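You operate a simulated robot arm through the tools that you are given. There is no shell and no other tool.

You are at the controls of a simulated robot arm. One attempt, no reset.

TASK
Pump oil onto the white pad once, oil both steel rails, then push the blue slider along them.
Fine: set the pad on the black mat under the spout to pump; put it back; the slider goes to the rail end by the steel plate; leave the oil can in its holder. A coat counts when it lies all over at full strength: go over it till it gets no stronger.

It is judged by the outcome, as a careful person would: the job done as asked, and still so three seconds after it is handed in. It fails if anything else is knocked over, pushed out of place, dropped, spilled or broken.

THE ROBOT
A 7-joint arm with a two-finger parallel gripper, fixed in place. Base frame: the origin is at the foot of the arm, x ahead of it, y to its left, z up. Lengths are in m, angles in degrees, forces in N, time in s.
Its first joint turns from -166.0 to 166.0 degrees. Payload 4.4 kg.
The TCP is the grasp point between the finger pads, 0.023 m short of the fingertips. In the tool frame z runs along the fingers and y along their closing line. Largest opening 0.094 m; finger width 0.038, thickness 0.01; the body of the gripper, 0.054 by 0.096 m, starts 0.039 m behind the TCP.
Orientation is told as [roll, pitch, yaw] about the base's x, y, z axes, in that order, counted from this pose: with the fingers straight down and closing along the base's y, the tool's x points along the base's -x, its y along +y and its z along -z.

THE INTERFACE
- The arm moves only by the tool arm_command. Its argument "plan" is one flat list of numbers, 7 for each row, row after row: the shift along the base's x, y, z in units of 50 mm (1.0 is 50 mm), then the turn, a rotation vector about the base's x, y, z in units of 4 degrees (1.0 is 4 degrees), then the opening, from 0 (shut) to 1 (fully open). In form: [tx, ty, tz, wx, wy, wz, grip, tx, ty, tz, wx, wy, wz, grip, ...]. A call has 1 to 20 rows; each row shifts and turns the commanded pose from where the row before left it. A call with a number of a shift or a turn outside -1 to 1 is refused whole. Each row takes 0.2 s and may step no farther than 0.05 m and 8.6 degrees from the row before; otherwise, or with a gripper value out of range, the whole call is refused. A pose out of reach is approached as far as the arm can. The call stops where the force on the tool passes 90 N (or 10 N more than at its start, if that is more) or the arm is blocked; 0.2 s more then pass. Each finger travels about 0.108 m/s and halts on what it meets, pressing with about 26 N; the grip force reading is that of the motor and also rises with nothing between the fingers. The clock runs only during rows and for 0.2 s after the last one: add rows that do not move to give the fingers time. It gives the time, the measured TCP pose, the force on the tool (base axes), the opening and the grip force at its end, in the units of the frame above (readings bear some noise), with the torque about the TCP (base axes, N m) and any sound that the robot's microphone picked up, and new pictures: "pictures" is both (left out), scene, wrist or none.
- Cameras (640 x 400 px; columns grow to the right, rows downward): "scene" is fixed at [0.3999, -0.6391, 1.4081]; the picture's right is [0.90, -0.45, 0.00], its down [-0.32, -0.64, -0.70] and it looks along [0.31, 0.63, -0.71] (base axes); focal length 214 px, centre (320, 200). "wrist" rides on the gripper at [0.086, 0.016, -0.074] in the tool frame; the picture's right is [-0.18, 0.98, 0.00], its down [-0.58, -0.11, -0.81] and it looks along [-0.79, -0.15, 0.59] (tool axes); focal length 243 px, centre (320, 200). There is no depth. A picture from a camera that has moved, and an enlarged one, comes with that camera's place and axes in the base frame and with its lens. The place of the scene camera against the robot may be out by one fixed shift of up to 0.018 m in any direction.
- inspect(camera, box): a new picture of the part [left, top, right, bottom] of that camera's present view, enlarged. No time passes.
- hand_in(): hands the job in; it is judged then, once.

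Nothing tells you positions but the pictures and the camera data. Unless the task says otherwise, let go and move clear before handing in.

The tools are called after "Request:" by a JSON object that holds its "op" and its "data". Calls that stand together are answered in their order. arm_command: Moves the arm, as the interface text tells. Its arguments: {"type":"object","properties":{"plan":{"type":"array"},"pictures":{"type":"string","enum":["both","scene","wrist","none"]}},"required":["plan"]} The other tools are called the same way: inspect (camera, box) takes an enlarged picture of a part of a camera's view; hand_in () hands the job in.

At the start:

```text
clock: 0.0
position: [0.5236, -0.1711, 1.2348]
tcp_rot: [0.0, 0.0, 0.0]
wrist_force: [0.4, -0.5, -0.4]
torque: [0.0, 0.03, -0.01]
opening: 0.0938
grasp_force: 0.0
```

scene: 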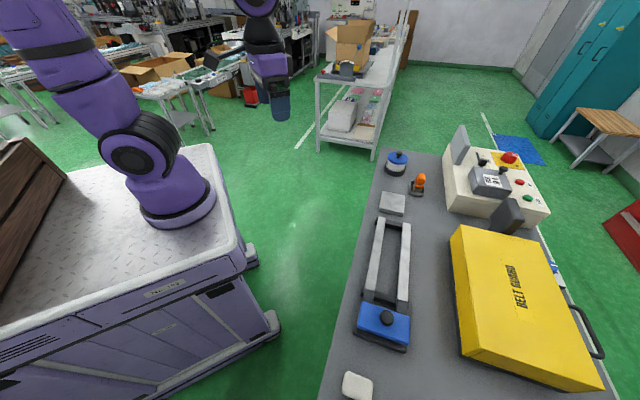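
wrist: 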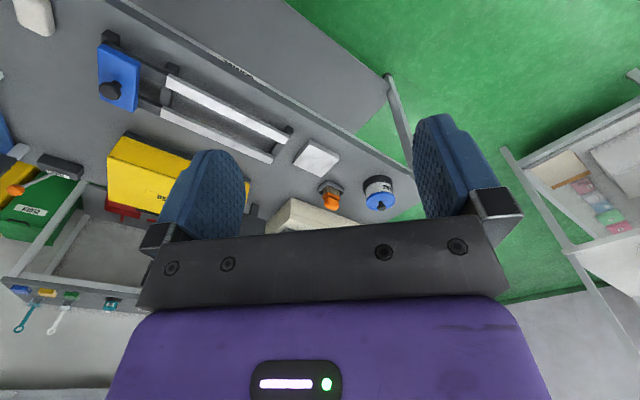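

The bench on the right holds two rails with a blue slider at the near end, a steel plate at the far end, an orange item and a blue can beyond it, and a white pad at the near edge. I'll look closer before moving.

Request:
{"op": "inspect", "data": {"camera": "scene", "box": [320, 140, 480, 240]}}

Request:
{"op": "inspect", "data": {"camera": "scene", "box": [310, 200, 470, 300]}}

Request:
{"op": "inspect", "data": {"camera": "scene", "box": [310, 300, 470, 400]}}

Request:
{"op": "inspect", "data": {"camera": "wrist", "box": [240, 110, 440, 235]}}

Request:
{"op": "inspect", "data": {"camera": "scene", "box": [430, 120, 590, 220]}}

```text
4.00 times, centred on (400, 190) of scene
camera zoom: at [0.3999, -0.6391, 1.4081], right [0.9, -0.45, 0.0], down [-0.32, -0.64, -0.7], along [0.31, 0.63, -0.71], focal length 858 px, centre (0, 240)
```

zoom: 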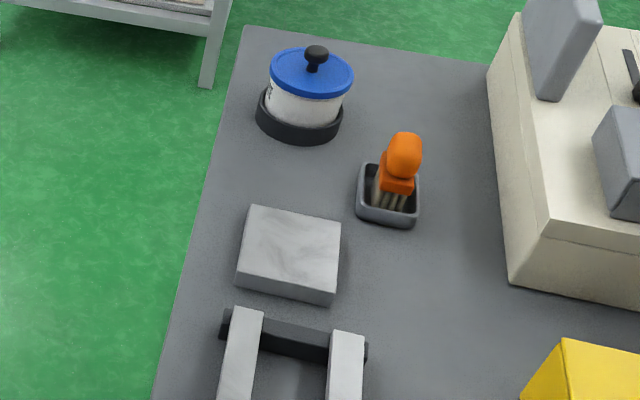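

```text
4.00 times, centred on (390, 250) of scene
camera zoom: at [0.3999, -0.6391, 1.4081], right [0.9, -0.45, 0.0], down [-0.32, -0.64, -0.7], along [0.31, 0.63, -0.71], focal length 858 px, centre (40, 0)
```

zoom: 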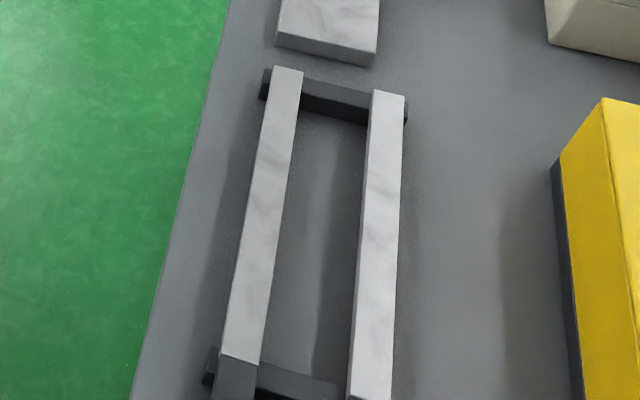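

```text
4.00 times, centred on (390, 350) of scene
camera zoom: at [0.3999, -0.6391, 1.4081], right [0.9, -0.45, 0.0], down [-0.32, -0.64, -0.7], along [0.31, 0.63, -0.71], focal length 858 px, centre (40, -400)
```

zoom: 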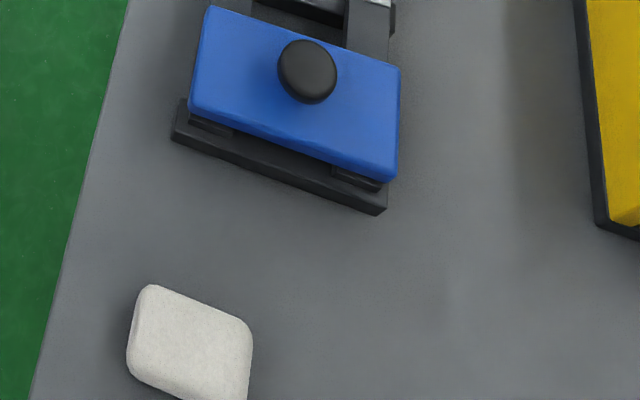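

```text
3.20 times, centred on (340, 172) of wrist
camera zoom: at [0.4366, -0.1537, 1.3098], right [0.18, 0.98, 0.0], down [0.58, -0.11, 0.81], along [0.79, -0.15, -0.59], focal length 776 px, centre (256, 288)
```

zoom: 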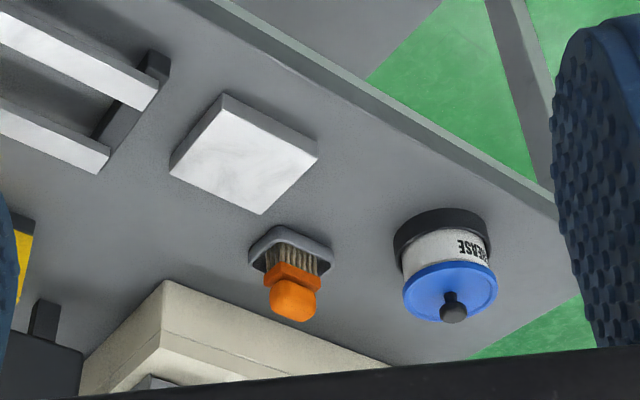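

```text
4.00 times, centred on (510, 170) of scene
camera zoom: at [0.3999, -0.6391, 1.4081], right [0.9, -0.45, 0.0], down [-0.32, -0.64, -0.7], along [0.31, 0.63, -0.71], focal length 858 px, centre (-440, 320)
```

zoom: 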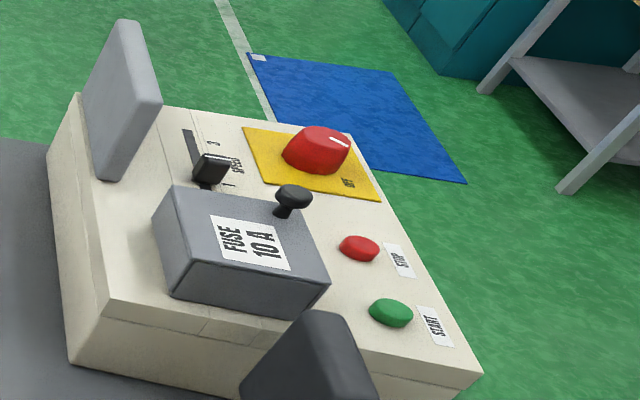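

The bench lies at about 45° to the base. By triangulation I put the rails at roughly (0.81..0.62, -0.31..-0.49) and (0.86..0.68, -0.37..-0.55) with tops at z≈0.84, the plate near (0.906, -0.249), the slider near (0.61, -0.57) and the white pad near (0.49, -0.64). The oil can isn't in either view (that blue-lidded pot is grease), so I'll swing the wrist camera to the near end of the bench to find it.

Request:
{"op": "arm_command", "data": {"plan": [-0.6, -0.6, 0, 0, 0, -1, 1, -0.6, -0.6, 0, 0, 0, -1, 1, -0.6, -0.6, 0, 0, 0, -1, 1, -0.6, -0.6, 0, 0, 0, -1, 1, -0.6, -0.6, 0, 0, 0, -1, 1, -0.6, -0.6, 0, 0, 0, -1, 1, -0.6, -0.6, 0, 0, 0, -1, 1, -0.6, -0.6, 0, 0, 0, -1, 1, -0.6, -0.6, 0, 0, 0, -1, 1, -0.6, -0.6, 0, 0, 0, -1, 1, -0.6, -0.6, 0, 0, 0, -1, 1, -0.6, -0.6, 0, 0, 0, -1, 1]}}

```text
clock: 2.6
position: [0.164, -0.5308, 1.2336]
tcp_rot: [0.0, 0.0, -48.1]
wrist_force: [0.0, 0.7, 0.7]
torque: [-0.02, 0.02, -0.01]
opening: 0.094
grasp_force: 0.1
camera wrist: at [0.1178, -0.4548, 1.3087], right [0.85, 0.52, 0.0], down [0.31, -0.5, 0.81], along [0.42, -0.69, -0.59], focal length 243 px, centre (320, 200)
```

scene: 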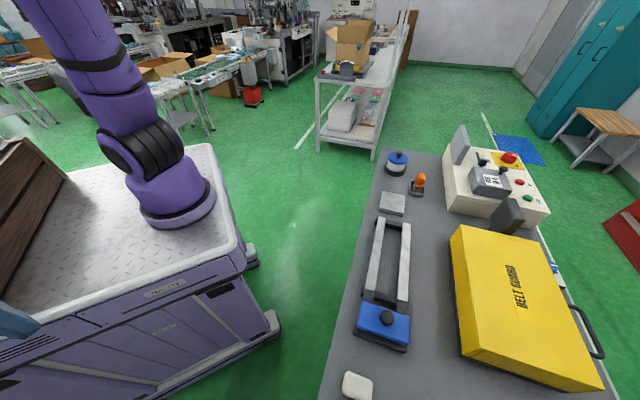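
wrist: 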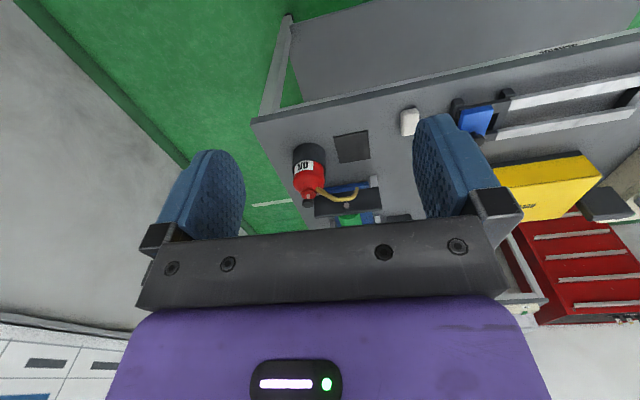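

The oil can is found: a red can marked OIL in a black holder, with a brass spout, and a black mat beside it. I'll enlarge it.

Request:
{"op": "inspect", "data": {"camera": "wrist", "box": [260, 90, 440, 230]}}

```text
2.86 times, centred on (350, 160) of wrist
camera zoom: at [0.1178, -0.4548, 1.3087], right [0.85, 0.52, 0.0], down [0.31, -0.5, 0.81], along [0.42, -0.69, -0.59], focal length 693 px, centre (234, 314)
```

zoom: 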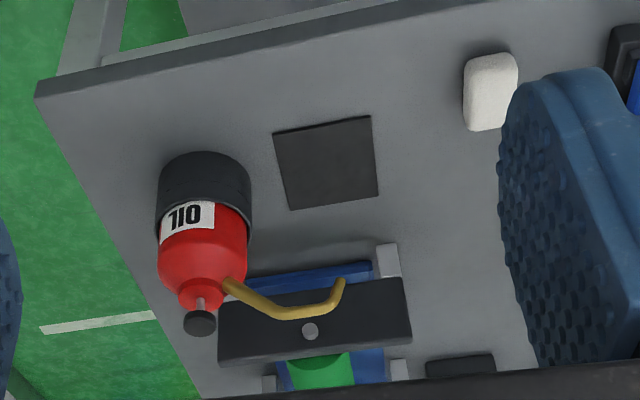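

I see the OIL can at about (0.35, -0.89) with a push-plunger on top and its spout curving over toward the black mat near (0.44, -0.81). Next I'll tilt the wrist camera down over this corner for an accurate view.

Request:
{"op": "arm_command", "data": {"plan": [0.607, -0.563, -0.27, 0.94, 0.94, 0.13, 1, 0.607, -0.563, -0.27, 0.94, 0.94, 0.13, 1, 0.607, -0.563, -0.27, 0.94, 0.94, 0.13, 1, 0.607, -0.563, -0.27, 0.94, 0.94, 0.13, 1, 0.607, -0.563, -0.27, 0.94, 0.94, 0.13, 1, 0.607, -0.563, -0.27, 0.94, 0.94, 0.13, 1]}}

```text
clock: 4.0
position: [0.343, -0.6978, 1.1531]
tcp_rot: [-0.9, 31.9, -45.1]
wrist_force: [-1.0, 0.3, 0.4]
torque: [-0.08, -0.09, -0.01]
opening: 0.094
grasp_force: 0.1
camera wrist: at [0.3316, -0.6612, 1.2632], right [0.8, 0.59, -0.11], down [0.58, -0.72, 0.38], along [0.14, -0.37, -0.92], focal length 243 px, centre (320, 200)
```

scene: 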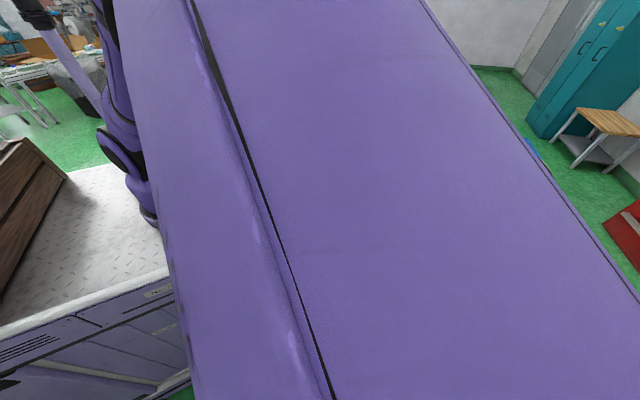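
wrist: 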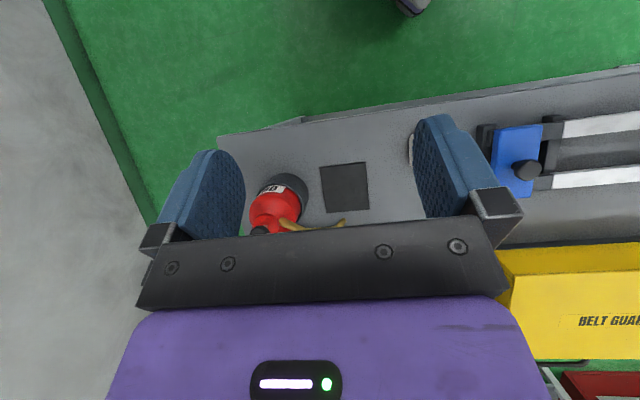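

The mat and can are visible but the gripper hides the spout's tip. I'll back off toward the robot to bring everything into the upper half of the picture.

Request:
{"op": "arm_command", "data": {"plan": [-0.6, 0.6, 0, 0, 0, 0, 1, -0.6, 0.6, 0, 0, 0, 0, 1, -0.6, 0.6, 0, 0, 0, 0, 1, -0.6, 0.6, 0, 0, 0, 0, 1], "pictures": "wrist"}}

Request:
{"op": "inspect", "data": {"camera": "wrist", "box": [200, 40, 440, 190]}}

Request:
{"op": "inspect", "data": {"camera": "wrist", "box": [440, 20, 640, 190]}}

```text
clock: 5.0
position: [0.2259, -0.5764, 1.156]
tcp_rot: [-0.8, 31.9, -44.9]
wrist_force: [0.0, -0.9, -0.2]
torque: [0.01, 0.06, -0.02]
opening: 0.0941
grasp_force: 0.1
camera wrist: at [0.2133, -0.5396, 1.2642], right [0.8, 0.59, -0.11], down [0.58, -0.72, 0.38], along [0.14, -0.37, -0.92], focal length 243 px, centre (320, 200)
```

wrist: 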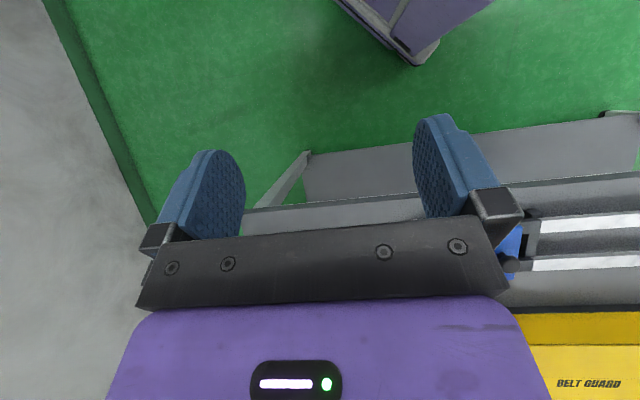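

```text
2.67 times, centred on (320, 115) of wrist
camera zoom: at [0.2133, -0.5396, 1.2642], right [0.8, 0.59, -0.11], down [0.58, -0.72, 0.38], along [0.14, -0.37, -0.92], focal length 647 px, centre (320, 427)
```

zoom: 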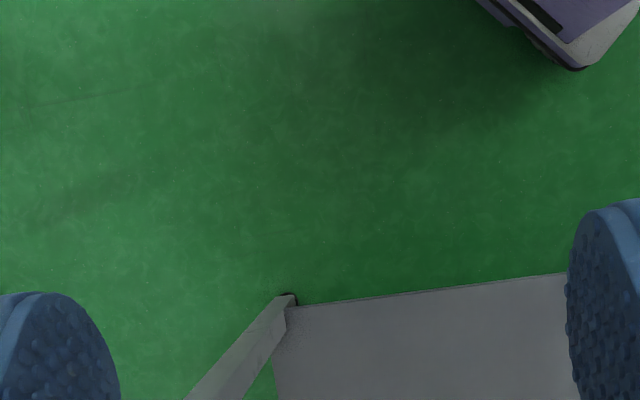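

```text
2.35 times, centred on (540, 105) of wrist
camera zoom: at [0.2133, -0.5396, 1.2642], right [0.8, 0.59, -0.11], down [0.58, -0.72, 0.38], along [0.14, -0.37, -0.92], focal length 571 px, centre (-198, 424)
```

zoom: 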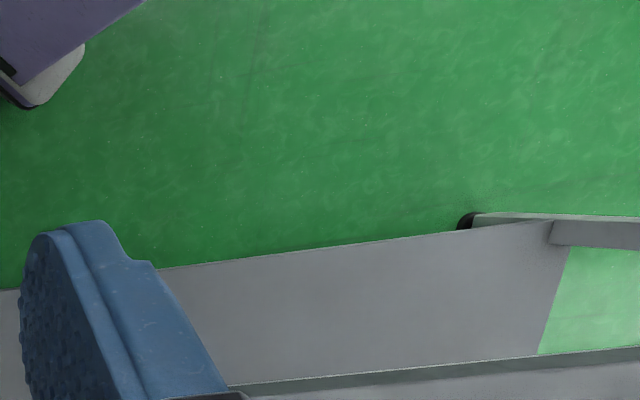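

That was the wrong way: the picture's down points away from the robot. I'll go forward instead, past the earlier spot, keeping well above the can's top (about z 0.96).

Request:
{"op": "arm_command", "data": {"plan": [0.62, -0.62, 0, 0, 0, 0, 1, 0.62, -0.62, 0, 0, 0, 0, 1, 0.62, -0.62, 0, 0, 0, 0, 1, 0.62, -0.62, 0, 0, 0, 0, 1, 0.62, -0.62, 0, 0, 0, 0, 1, 0.62, -0.62, 0, 0, 0, 0, 1], "pictures": "wrist"}}

Request:
{"op": "inspect", "data": {"camera": "wrist", "box": [200, 20, 440, 240]}}

```text
clock: 6.4
position: [0.4109, -0.7656, 1.1535]
tcp_rot: [-0.9, 31.9, -45.0]
wrist_force: [0.0, 0.7, -0.3]
torque: [-0.05, -0.05, 0.0]
opening: 0.0941
grasp_force: 0.0
camera wrist: at [0.398, -0.728, 1.2627], right [0.8, 0.59, -0.11], down [0.58, -0.72, 0.38], along [0.14, -0.37, -0.92], focal length 243 px, centre (320, 200)
```

wrist: 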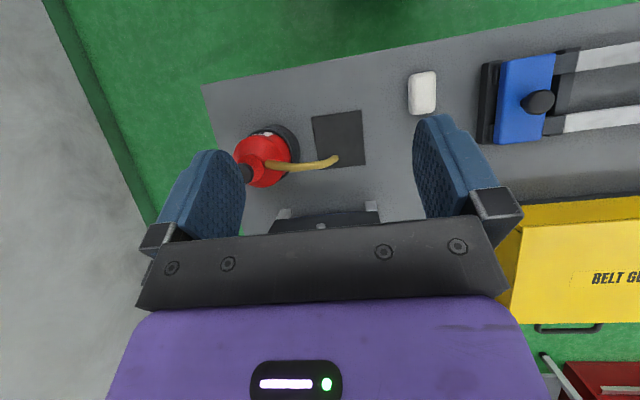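

```text
1.82 times, centred on (320, 130) of wrist
camera zoom: at [0.398, -0.728, 1.2627], right [0.8, 0.59, -0.11], down [0.58, -0.72, 0.38], along [0.14, -0.37, -0.92], focal length 441 px, centre (320, 327)
```

zoom: 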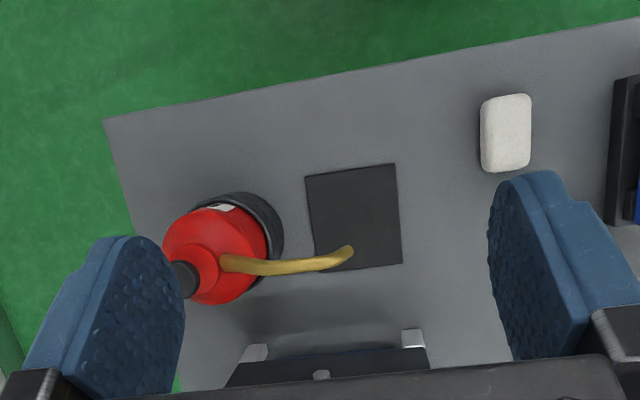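

This view shows everything at that end clearly. The pad is about 40×60×20 mm at (0.485, -0.652) on a bench top near z 0.80; the mat is centred near (0.426, -0.796) with the spout tip right above it at z≈0.945; the plunger top is at (0.343, -0.881, 0.966). Next I'll take the same downward view over the rails and slider.

Request:
{"op": "arm_command", "data": {"plan": [0.67, 0.67, 0, 0, 0, 0, 1, 0.67, 0.67, 0, 0, 0, 0, 1, 0.67, 0.67, 0, 0, 0, 0, 1, 0.67, 0.67, 0, 0, 0, 0, 1, 0.67, 0.67, 0, 0, 0, 0, 1, 0.67, 0.67, 0, 0, 0, 0, 1, 0.67, 0.67, 0, 0, 0, 0, 1, 0.67, 0.67, 0, 0, 0, 0, 1], "pictures": "wrist"}}

Request:
{"op": "inspect", "data": {"camera": "wrist", "box": [200, 20, 440, 240]}}

Request:
{"op": "inspect", "data": {"camera": "wrist", "box": [0, 20, 240, 240]}}

Request:
{"op": "inspect", "data": {"camera": "wrist", "box": [400, 0, 640, 220]}}

```text
clock: 8.2
position: [0.6777, -0.4951, 1.1536]
tcp_rot: [-0.8, 31.9, -45.2]
wrist_force: [0.0, -1.0, 0.1]
torque: [0.04, -0.04, -0.04]
opening: 0.094
grasp_force: 0.0
camera wrist: at [0.6648, -0.4579, 1.2621], right [0.8, 0.59, -0.11], down [0.58, -0.72, 0.38], along [0.14, -0.37, -0.92], focal length 243 px, centre (320, 200)
```

wrist: 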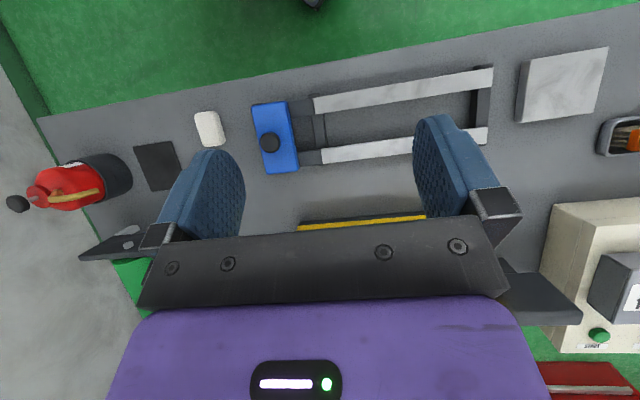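

```text
1.82 times, centred on (320, 130) of wrist
camera zoom: at [0.6648, -0.4579, 1.2621], right [0.8, 0.59, -0.11], down [0.58, -0.72, 0.38], along [0.14, -0.37, -0.92], focal length 441 px, centre (320, 327)
```

zoom: 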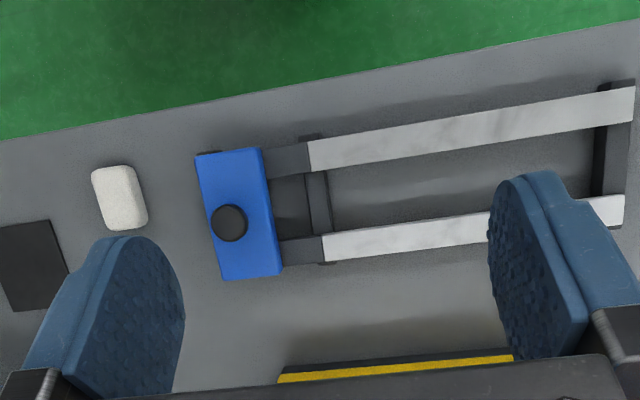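

```text
1.82 times, centred on (120, 130) of wrist
camera zoom: at [0.6648, -0.4579, 1.2621], right [0.8, 0.59, -0.11], down [0.58, -0.72, 0.38], along [0.14, -0.37, -0.92], focal length 441 px, centre (684, 327)
```

zoom: 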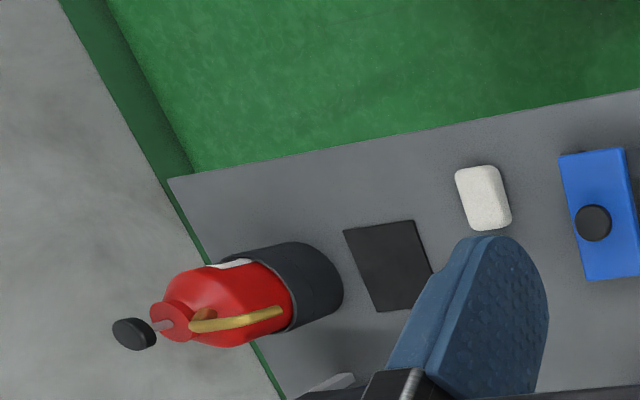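

```text
1.82 times, centred on (520, 110) of wrist
camera zoom: at [0.6648, -0.4579, 1.2621], right [0.8, 0.59, -0.11], down [0.58, -0.72, 0.38], along [0.14, -0.37, -0.92], focal length 441 px, centre (-44, 364)
```

zoom: 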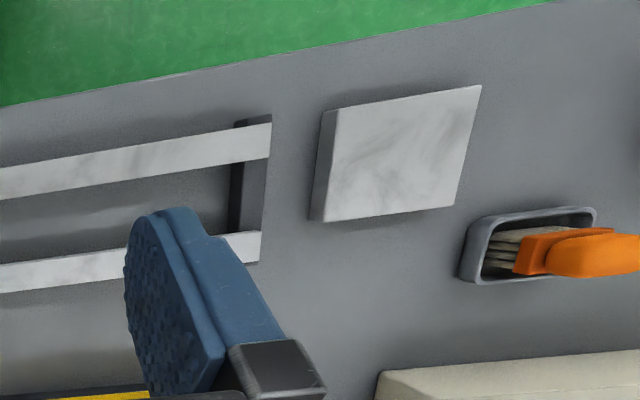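

The rails run from e1≈0.088 to 0.354 m (along the 45° bench direction) and lie 85 mm apart. The dark stubs carry the slider, whose knob is at about (0.605, -0.577). Because the spout hangs only 145 mm over the mat, I'll handle the pad with the tool leaning about 38° back toward the robot so the hand clears the spout. Next I move above the pad in that lean.

Request:
{"op": "arm_command", "data": {"plan": [-0.3055, -0.232, -0.236, -0.9505, -0.9505, 0, 1, -0.3055, -0.232, -0.236, -0.9505, -0.9505, 0, 1, -0.3055, -0.232, -0.236, -0.9505, -0.9505, 0, 1, -0.3055, -0.232, -0.236, -0.9505, -0.9505, 0, 1, -0.3055, -0.232, -0.236, -0.9505, -0.9505, 0, 1, -0.3055, -0.232, -0.236, -0.9505, -0.9505, 0, 1, -0.3055, -0.232, -0.236, -0.9505, -0.9505, 0, 1, -0.3055, -0.232, -0.236, -0.9505, -0.9505, 0, 1, -0.3055, -0.232, -0.236, -0.9505, -0.9505, 0, 1, -0.3055, -0.232, -0.236, -0.9505, -0.9505, 0, 1, -0.3055, -0.232, -0.236, -0.9505, -0.9505, 0, 1, -0.3055, -0.232, -0.236, -0.9505, -0.9505, 0, 1, -0.3055, -0.232, -0.236, -0.9505, -0.9505, 0, 1]}}

```text
clock: 11.0
position: [0.4809, -0.6465, 1.0012]
tcp_rot: [-0.9, -38.0, -45.0]
wrist_force: [0.6, 0.1, 1.1]
torque: [-0.04, 0.06, -0.05]
opening: 0.094
grasp_force: 0.0
camera wrist: at [0.4114, -0.5538, 1.0064], right [0.8, 0.59, 0.1], down [-0.1, -0.04, 0.99], along [0.59, -0.81, 0.03], focal length 243 px, centre (320, 200)
```

scene: 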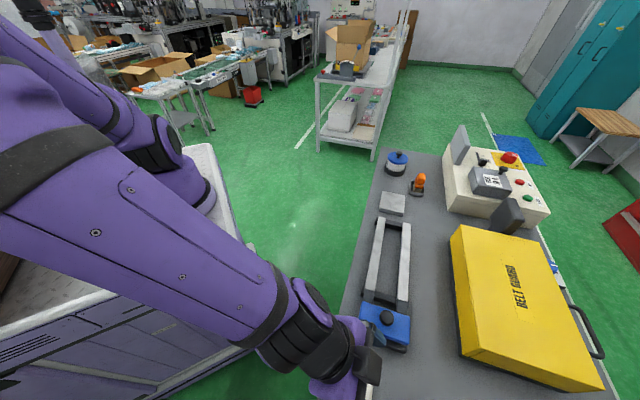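
wrist: 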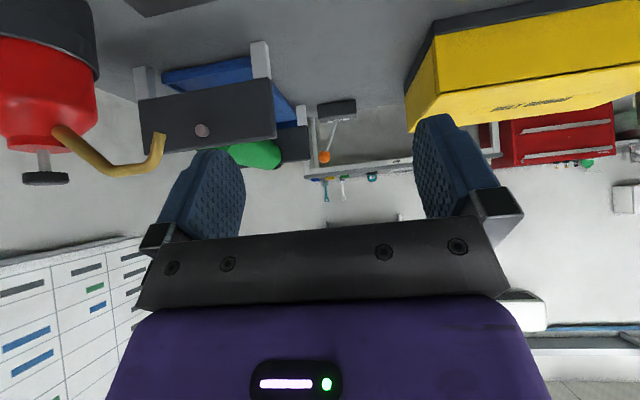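

The lean is right and this side view confirms the spout tip at z≈0.945 and plunger top at z≈0.97 with about 20 mm of stem. Now I lower the open fingers astride the pad, stopping short first.

Request:
{"op": "arm_command", "data": {"plan": [0, 0, -0.78, 0.1, -0.1, 0, 1, 0, 0, -0.78, 0, 0, 0, 1, 0, 0, -0.78, 0, 0, 0, 1, 0, 0, -0.78, 0, 0, 0, 1]}}

Request:
{"op": "inspect", "data": {"camera": "scene", "box": [310, 300, 470, 400]}}

Request:
{"op": "inspect", "data": {"camera": "wrist", "box": [200, 0, 440, 250]}}

```text
clock: 12.0
position: [0.4796, -0.6468, 0.8457]
tcp_rot: [-0.2, -38.1, -45.5]
wrist_force: [0.1, 0.3, 0.6]
torque: [0.01, -0.03, 0.01]
opening: 0.094
grasp_force: 0.1
camera wrist: at [0.4107, -0.5545, 0.851], right [0.8, 0.58, 0.11], down [-0.1, -0.05, 0.99], along [0.59, -0.81, 0.02], focal length 243 px, centre (320, 200)
```

scene: 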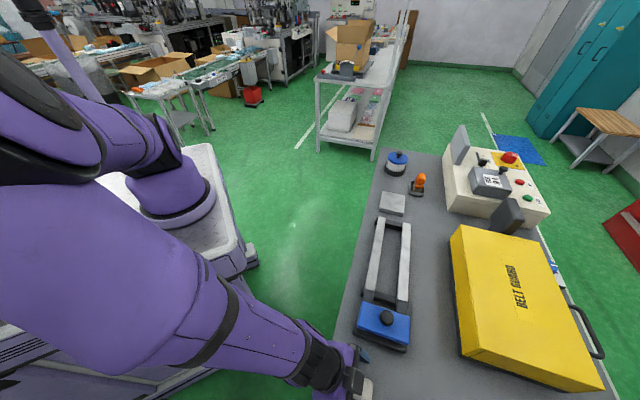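
wrist: 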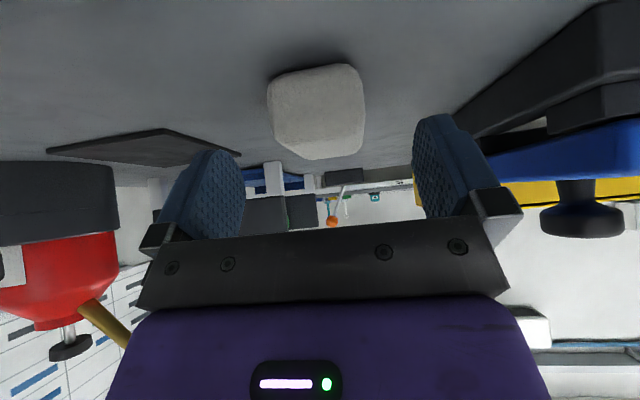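

```text
4.00 times, centred on (390, 350) of scene
camera zoom: at [0.3999, -0.6391, 1.4081], right [0.9, -0.45, 0.0], down [-0.32, -0.64, -0.7], along [0.31, 0.63, -0.71], focal length 858 px, centre (40, -400)
```

zoom: 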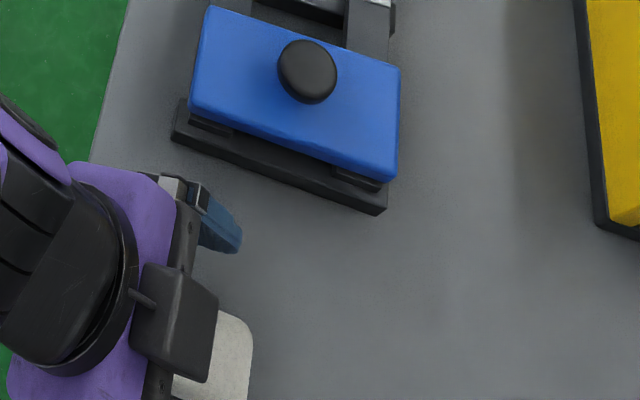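

```text
1.60 times, centred on (320, 125) of wrist
camera zoom: at [0.4107, -0.5545, 0.851], right [0.8, 0.58, 0.11], down [-0.1, -0.05, 0.99], along [0.59, -0.81, 0.02], focal length 388 px, centre (320, 320)
```

zoom: 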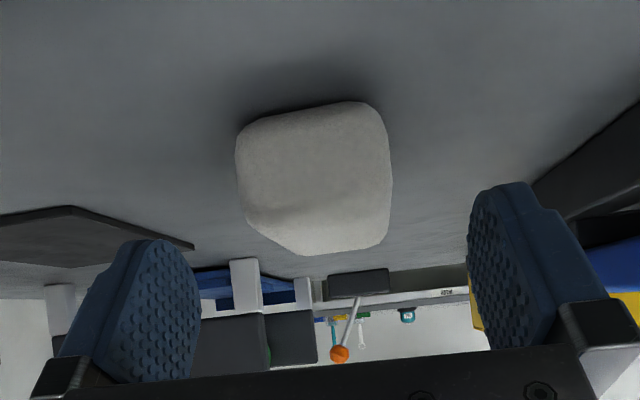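

The fingers straddle the pad well. I notice a black box sticking out of the hand's upper side, so I'll look at it closely before closing.

Request:
{"op": "inspect", "data": {"camera": "scene", "box": [290, 330, 390, 400]}}

```text
5.71 times, centred on (340, 365) of scene
camera zoom: at [0.3999, -0.6391, 1.4081], right [0.9, -0.45, 0.0], down [-0.32, -0.64, -0.7], along [0.31, 0.63, -0.71], focal length 1226 px, centre (206, -743)
```

zoom: 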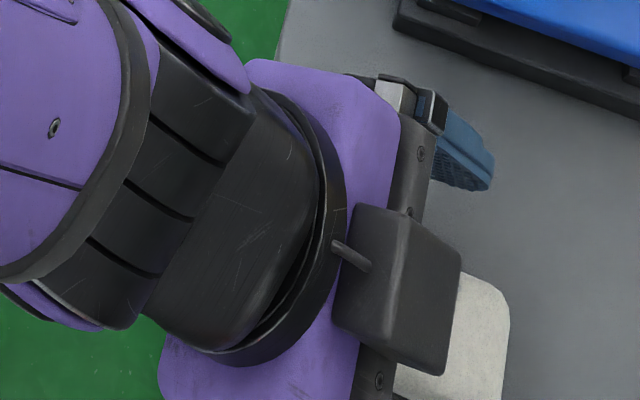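

The box protrudes only ~17 mm beyond the hand body, leaving about 2 cm to the spout at this lean, which is enough. I'll go down the last centimetre and close on the pad.

Request:
{"op": "arm_command", "data": {"plan": [0, 0, -0.1, 0, 0, 0, 0.75, 0, 0, -0.1, 0, 0, 0, 0.75], "pictures": "wrist"}}

Request:
{"op": "inspect", "data": {"camera": "wrist", "box": [200, 0, 440, 250]}}

```text
clock: 12.6
position: [0.4791, -0.6467, 0.8346]
tcp_rot: [-0.1, -37.9, -45.5]
wrist_force: [1.0, 0.0, -0.1]
torque: [0.02, 0.01, 0.0]
opening: 0.0707
grasp_force: 0.2
camera wrist: at [0.4112, -0.5539, 0.8409], right [0.8, 0.58, 0.11], down [-0.1, -0.05, 0.99], along [0.59, -0.81, 0.02], focal length 243 px, centre (320, 200)
```

wrist: 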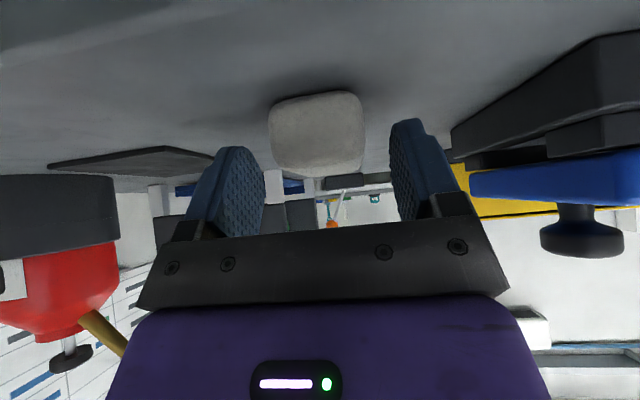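

```text
1.60 times, centred on (320, 125) of wrist
camera zoom: at [0.4112, -0.5539, 0.8409], right [0.8, 0.58, 0.11], down [-0.1, -0.05, 0.99], along [0.59, -0.81, 0.02], focal length 388 px, centre (320, 320)
```

zoom: 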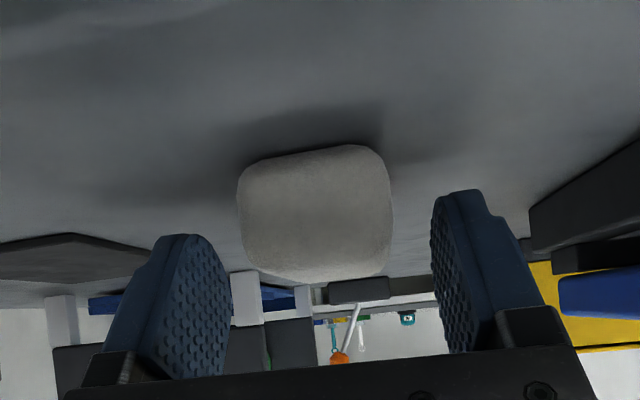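

The pad sits centred between the fingers, with its top around z 0.827. Closing on it now.

Request:
{"op": "arm_command", "data": {"plan": [0, 0, 0, 0, 0, 0, 0, 0, 0, 0, 0, 0, 0, 0, 0, 0, 0, 0, 0, 0, 0, 0, 0, 0, 0, 0, 0, 0], "pictures": "wrist"}}

```text
clock: 13.6
position: [0.4783, -0.6468, 0.8349]
tcp_rot: [-0.1, -37.9, -45.5]
wrist_force: [0.3, 0.0, 1.2]
torque: [0.02, 0.02, -0.01]
opening: 0.039
grasp_force: 26.6
camera wrist: at [0.4111, -0.554, 0.8409], right [0.8, 0.58, 0.11], down [-0.1, -0.05, 0.99], along [0.59, -0.81, 0.02], focal length 243 px, centre (320, 200)
```

wrist: 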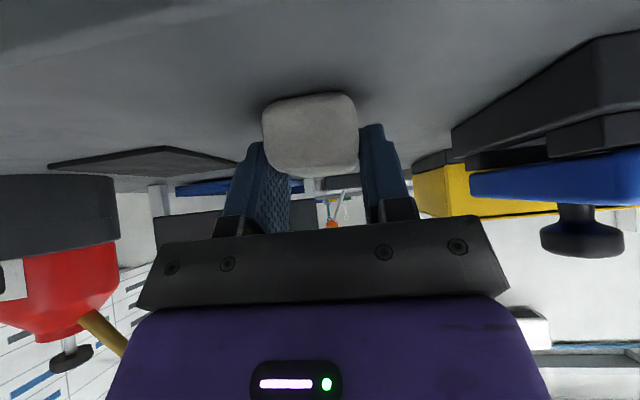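

The pad is held at 39 mm. I'll lift it and carry it to a stand-off point along the lean line in front of the mat.

Request:
{"op": "arm_command", "data": {"plan": [0, 0, 0.65, 0, 0, 0, 0, 0, 0, 0.65, 0, 0, 0, 0, -0.455, -0.541, 0, 0, 0, 0.03, 0, -0.455, -0.541, 0, 0, 0, 0.03, 0, -0.455, -0.541, 0, 0, 0, 0.03, 0, -0.455, -0.541, 0, 0, 0, 0.03, 0]}}

Request:
{"op": "inspect", "data": {"camera": "wrist", "box": [120, 0, 440, 220]}}

```text
clock: 15.0
position: [0.3912, -0.7561, 0.8996]
tcp_rot: [0.0, -37.9, -44.8]
wrist_force: [2.5, 0.1, 0.2]
torque: [0.01, 0.04, -0.01]
opening: 0.0392
grasp_force: 26.1
camera wrist: at [0.3208, -0.6633, 0.9052], right [0.8, 0.59, 0.11], down [-0.1, -0.05, 0.99], along [0.59, -0.8, 0.02], focal length 243 px, centre (320, 200)
```

scene: 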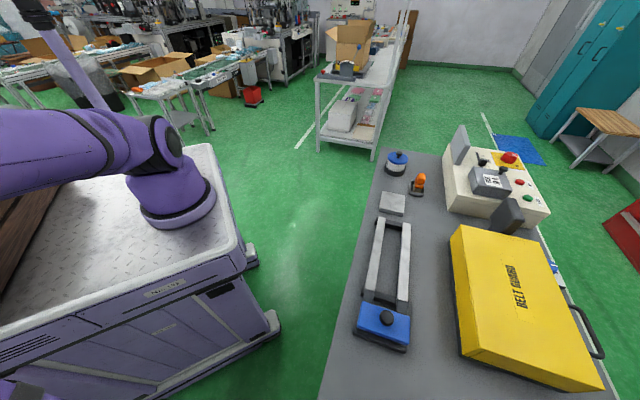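
wrist: 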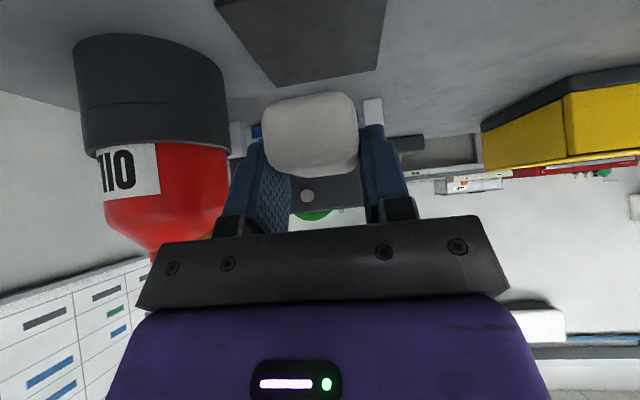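

```text
1.82 times, centred on (280, 110) of wrist
camera zoom: at [0.3208, -0.6633, 0.9052], right [0.8, 0.59, 0.11], down [-0.1, -0.05, 0.99], along [0.59, -0.8, 0.02], focal length 441 px, centre (393, 364)
```

zoom: 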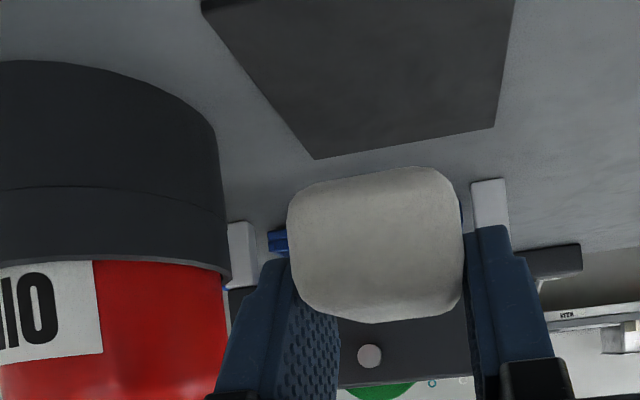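

The pad is held level above the front edge of the mat, clear of the can. I'll move it in along the lean line and stop just above the mat.

Request:
{"op": "arm_command", "data": {"plan": [0.24, -0.26, -0.48, 0, 0, 0, 0, 0.24, -0.26, -0.48, 0, 0, 0, 0, 0.1, -0.11, -0.22, 0, 0, 0, 0], "pictures": "wrist"}}

Request:
{"op": "inspect", "data": {"camera": "wrist", "box": [120, 0, 440, 220]}}

```text
clock: 15.8
position: [0.4165, -0.7875, 0.8412]
tcp_rot: [0.0, -38.0, -45.2]
wrist_force: [-0.1, -0.3, 0.1]
torque: [-0.01, -0.01, -0.02]
opening: 0.0391
grasp_force: 25.8
camera wrist: at [0.3475, -0.6956, 0.8456], right [0.8, 0.59, 0.11], down [-0.1, -0.05, 0.99], along [0.59, -0.81, 0.02], focal length 243 px, centre (320, 200)
```

wrist: 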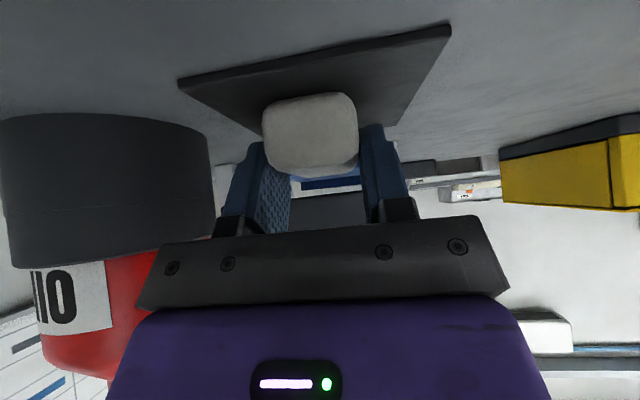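

```text
1.82 times, centred on (280, 110) of wrist
camera zoom: at [0.3475, -0.6956, 0.8456], right [0.8, 0.59, 0.11], down [-0.1, -0.05, 0.99], along [0.59, -0.81, 0.02], focal length 441 px, centre (393, 364)
```

zoom: 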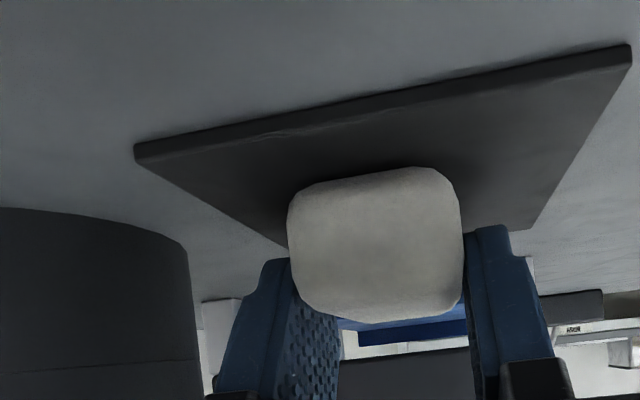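

The pad hangs a few mm above the mat, whose edge shows ~3 mm thickness. I'll trim the position and lower in 2 mm steps, watching the force.

Request:
{"op": "arm_command", "data": {"plan": [0.11, -0.05, 0, 0, 0, 0, 0, 0, 0, -0.04, 0, 0, 0, 0], "pictures": "none"}}

Request:
{"op": "arm_command", "data": {"plan": [0, 0, -0.04, 0, 0, 0, 0], "pictures": "wrist"}}

```text
clock: 16.4
position: [0.4231, -0.79, 0.8383]
tcp_rot: [-0.1, -38.0, -45.0]
wrist_force: [-0.5, 2.8, 8.6]
torque: [0.17, 0.03, 0.0]
opening: 0.0391
grasp_force: 26.0
```

```text
clock: 16.8
position: [0.4236, -0.7903, 0.8394]
tcp_rot: [-0.2, -38.2, -45.1]
wrist_force: [-3.0, 8.2, 27.4]
torque: [0.48, 0.11, 0.04]
opening: 0.0389
grasp_force: 25.9
camera wrist: at [0.3538, -0.6981, 0.844], right [0.8, 0.59, 0.11], down [-0.1, -0.05, 0.99], along [0.59, -0.81, 0.03], focal length 243 px, centre (320, 200)
```

wrist: 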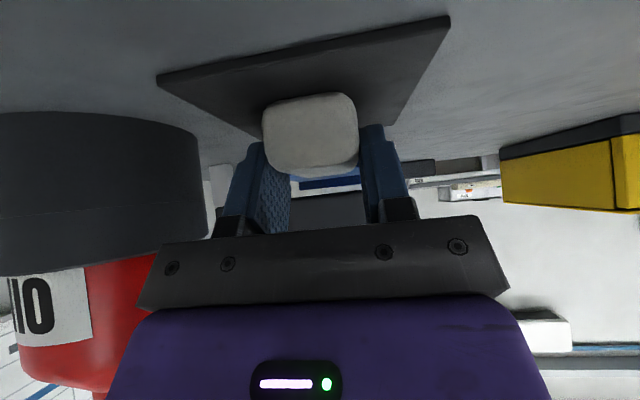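

The pad has settled on the mat (27 N felt). I'll ease off, open just enough, and back out along the lean line.

Request:
{"op": "arm_command", "data": {"plan": [0, 0, 0.05, 0, 0, 0, 0, 0, 0, 0, 0, 0, 0, 0.68, 0, 0, 0, 0, 0, 0, 0.68, -0.09, 0.09, 0.16, 0, 0, 0, 0.68, -0.26, 0.26, 0.47, 0, 0, 0, 0.68, -0.26, 0.26, 0.47, 0, 0, 0, 0.68, -0.26, 0.26, 0.47, 0, 0, 0, 0.68], "pictures": "wrist"}}

Request:
{"op": "inspect", "data": {"camera": "wrist", "box": [120, 0, 440, 220]}}

```text
clock: 18.4
position: [0.3785, -0.7463, 0.9162]
tcp_rot: [0.0, -37.8, -45.1]
wrist_force: [-0.6, -0.6, -0.2]
torque: [-0.04, 0.0, -0.03]
opening: 0.0641
grasp_force: 0.0
camera wrist: at [0.3101, -0.6547, 0.9222], right [0.8, 0.59, 0.11], down [-0.1, -0.05, 0.99], along [0.59, -0.8, 0.02], focal length 243 px, centre (320, 200)
```

wrist: 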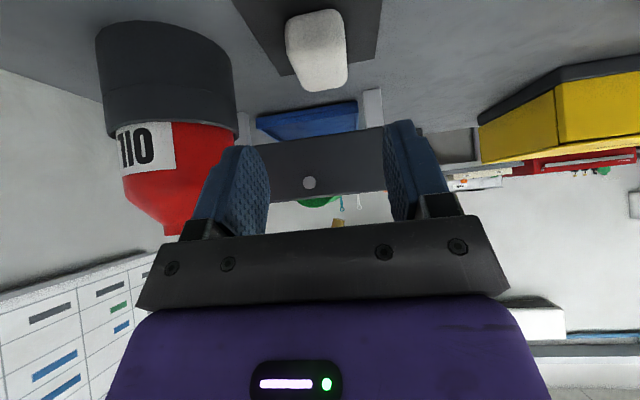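

```text
1.82 times, centred on (280, 110) of wrist
camera zoom: at [0.3101, -0.6547, 0.9222], right [0.8, 0.59, 0.11], down [-0.1, -0.05, 0.99], along [0.59, -0.8, 0.02], focal length 441 px, centre (393, 364)
```

zoom: 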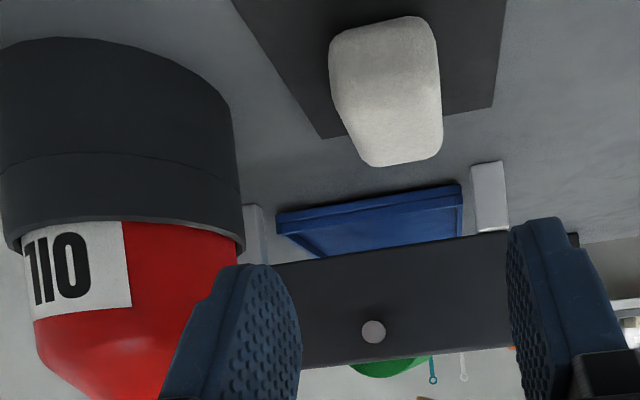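

The pad rests on the mat beneath the spout. I'll back away, bring the tool upright with fingers shut, and look again to check the placement and the plunger.

Request:
{"op": "arm_command", "data": {"plan": [-0.6, 0.6, 0.3, 0, 0, 0, 0.6, -0.6, 0.6, 0.3, 0, 0, 0, 0, -0.122, -0.04, 0.382, 0.96, 0.96, 0, 0, -0.122, -0.04, 0.382, 0.96, 0.96, 0, 0, -0.122, -0.04, 0.382, 0.96, 0.96, 0, 0, -0.122, -0.04, 0.382, 0.96, 0.96, 0, 0, -0.122, -0.04, 0.382, 0.96, 0.96, 0, 0, -0.122, -0.04, 0.382, 0.96, 0.96, 0, 0, -0.122, -0.04, 0.382, 0.96, 0.96, 0, 0], "pictures": "wrist"}}

Request:
{"op": "inspect", "data": {"camera": "wrist", "box": [200, 20, 440, 240]}}

```text
clock: 20.4
position: [0.2771, -0.6997, 1.0812]
tcp_rot: [-0.1, 0.1, -45.0]
wrist_force: [-0.2, 0.8, 0.1]
torque: [0.01, -0.04, 0.0]
opening: 0.0003
grasp_force: 26.0
camera wrist: at [0.227, -0.6277, 1.1562], right [0.83, 0.56, 0.0], down [0.34, -0.49, 0.81], along [0.45, -0.67, -0.59], focal length 243 px, centre (320, 200)
```

wrist: 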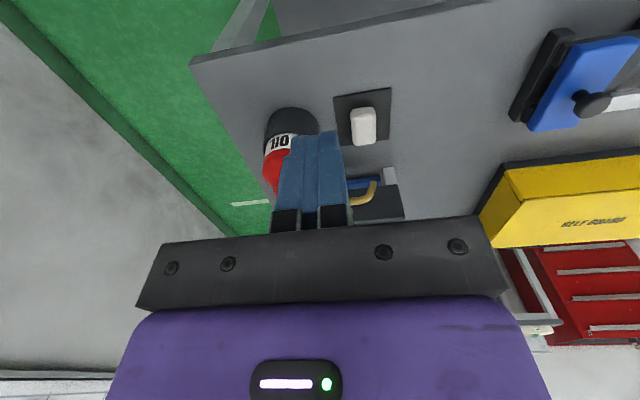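

```text
1.82 times, centred on (320, 130) of wrist
camera zoom: at [0.227, -0.6277, 1.1562], right [0.83, 0.56, 0.0], down [0.34, -0.49, 0.81], along [0.45, -0.67, -0.59], focal length 441 px, centre (320, 327)
```

zoom: 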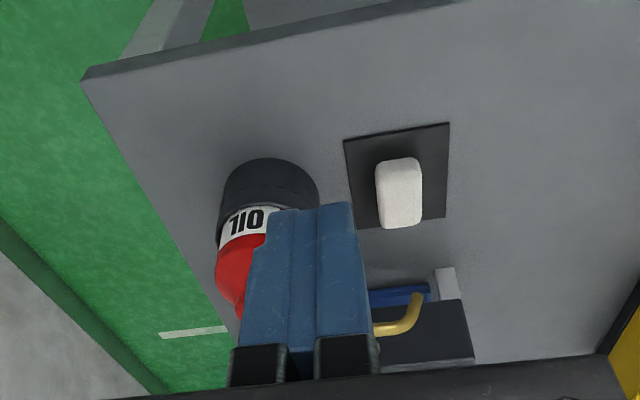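

The pad's centre sits right under the spout tip (both at about (0.427, -0.795)). I'll now move the shut fingers above the plunger at (0.343, -0.881).

Request:
{"op": "arm_command", "data": {"plan": [0.265, -0.726, -0.2, 0, 0, 0, 0, 0.265, -0.726, -0.2, 0, 0, 0, 0, 0.265, -0.726, -0.2, 0, 0, 0, 0, 0.265, -0.726, -0.2, 0, 0, 0, 0, 0.265, -0.726, -0.2, 0, 0, 0, 0], "pictures": "both"}}

Request:
{"op": "inspect", "data": {"camera": "wrist", "box": [200, 0, 440, 240]}}

```text
clock: 21.6
position: [0.3431, -0.8822, 1.0332]
tcp_rot: [-0.2, 0.0, -45.1]
wrist_force: [-0.5, 1.5, 1.4]
torque: [-0.04, -0.06, 0.02]
opening: 0.0
grasp_force: 25.9
camera wrist: at [0.2936, -0.8084, 1.108], right [0.83, 0.56, 0.0], down [0.34, -0.49, 0.81], along [0.45, -0.67, -0.59], focal length 243 px, centre (320, 200)
```

scene: 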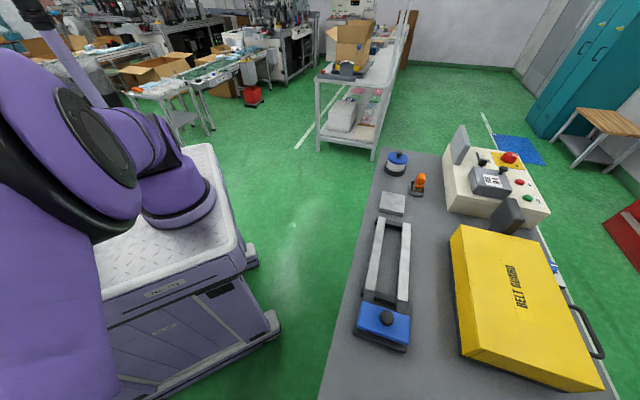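
wrist: 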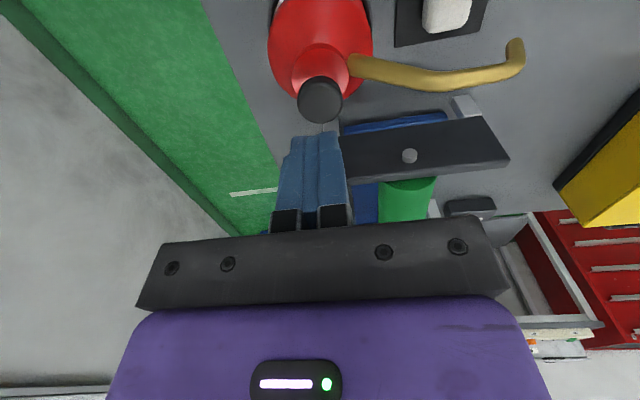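

```text
1.67 times, centred on (320, 120) of wrist
camera zoom: at [0.2936, -0.8084, 1.108], right [0.83, 0.56, 0.0], down [0.34, -0.49, 0.81], along [0.45, -0.67, -0.59], focal length 404 px, centre (320, 333)
```

zoom: 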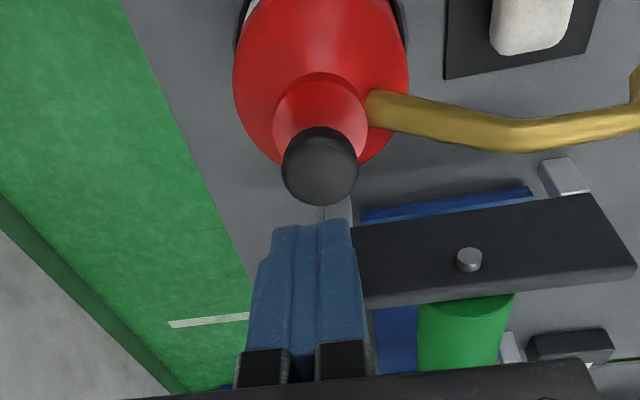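

The plunger head is directly under the fingertips, about 40 mm below. I'll lower to just above it, then press in small steps without letting it rise in between.

Request:
{"op": "arm_command", "data": {"plan": [-0.03, 0.03, -0.35, 0, 0, 0, 0, 0, 0, -0.35, 0, 0, 0, 0], "pictures": "wrist"}}

Request:
{"op": "inspect", "data": {"camera": "wrist", "box": [220, 40, 420, 240]}}

```text
clock: 22.2
position: [0.3403, -0.8806, 0.997]
tcp_rot: [-0.1, 0.0, -44.9]
wrist_force: [0.4, 0.3, -0.4]
torque: [-0.02, 0.02, -0.01]
opening: 0.0
grasp_force: 26.2
camera wrist: at [0.2919, -0.8078, 1.0715], right [0.83, 0.56, 0.0], down [0.34, -0.49, 0.81], along [0.45, -0.67, -0.59], focal length 243 px, centre (320, 200)
```

wrist: 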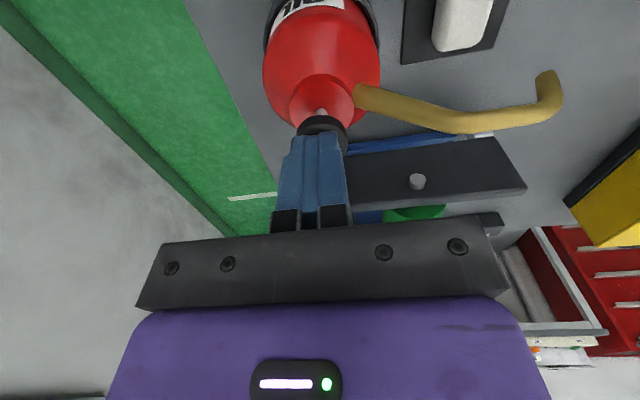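

```text
2.00 times, centred on (320, 140) of wrist
camera zoom: at [0.2919, -0.8078, 1.0715], right [0.83, 0.56, 0.0], down [0.34, -0.49, 0.81], along [0.45, -0.67, -0.59], focal length 485 px, centre (320, 320)
```

zoom: 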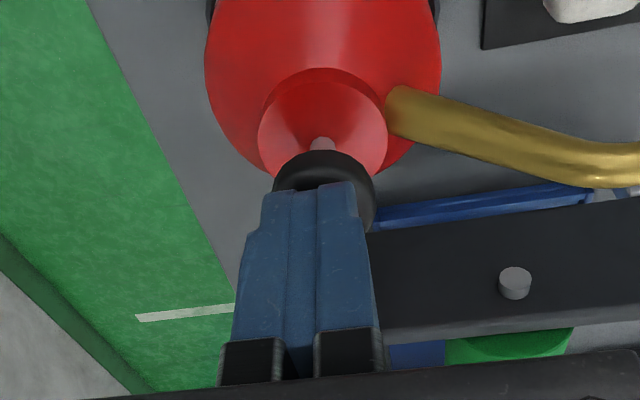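

Fingertips are a few mm above the plunger head, well centred. Pressing down gradually now.

Request:
{"op": "arm_command", "data": {"plan": [0, 0, -0.06, 0, 0, 0, 0, 0, 0, -0.06, 0, 0, 0, 0], "pictures": "none"}}

Request:
{"op": "arm_command", "data": {"plan": [0, 0, -0.06, 0, 0, 0, 0, 0, 0, -0.06, 0, 0, 0, 0], "pictures": "none"}}

Request:
{"op": "arm_command", "data": {"plan": [0, 0, -0.06, 0, 0, 0, 0, 0, 0, -0.06, 0, 0, 0, 0], "pictures": "wrist"}}

```text
clock: 22.8
position: [0.343, -0.8798, 0.9901]
tcp_rot: [-0.1, -0.1, -44.9]
wrist_force: [-0.7, 0.8, 3.0]
torque: [0.01, 0.04, 0.01]
opening: 0.0
grasp_force: 26.3
```

```text
clock: 23.4
position: [0.3427, -0.8804, 0.9854]
tcp_rot: [-0.1, 0.0, -45.0]
wrist_force: [0.7, -2.6, 6.2]
torque: [-0.05, -0.03, 0.01]
opening: 0.0001
grasp_force: 26.3
```

```text
clock: 24.0
position: [0.3427, -0.8802, 0.9795]
tcp_rot: [-0.2, -0.1, -45.0]
wrist_force: [-0.7, 3.2, 18.5]
torque: [0.09, 0.0, -0.03]
opening: 0.0001
grasp_force: 26.2
camera wrist: at [0.292, -0.8075, 1.0552], right [0.83, 0.56, 0.0], down [0.33, -0.49, 0.81], along [0.45, -0.67, -0.59], focal length 243 px, centre (320, 200)
```

wrist: 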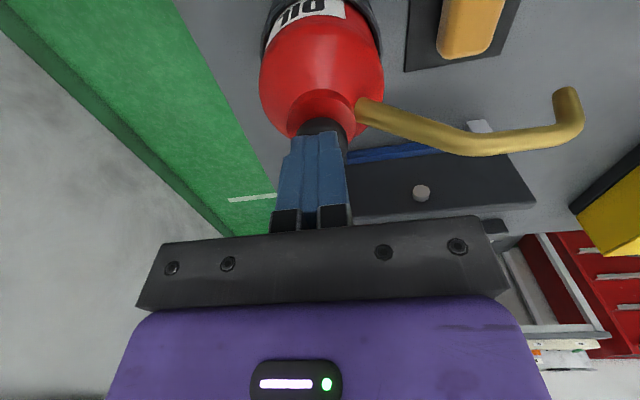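

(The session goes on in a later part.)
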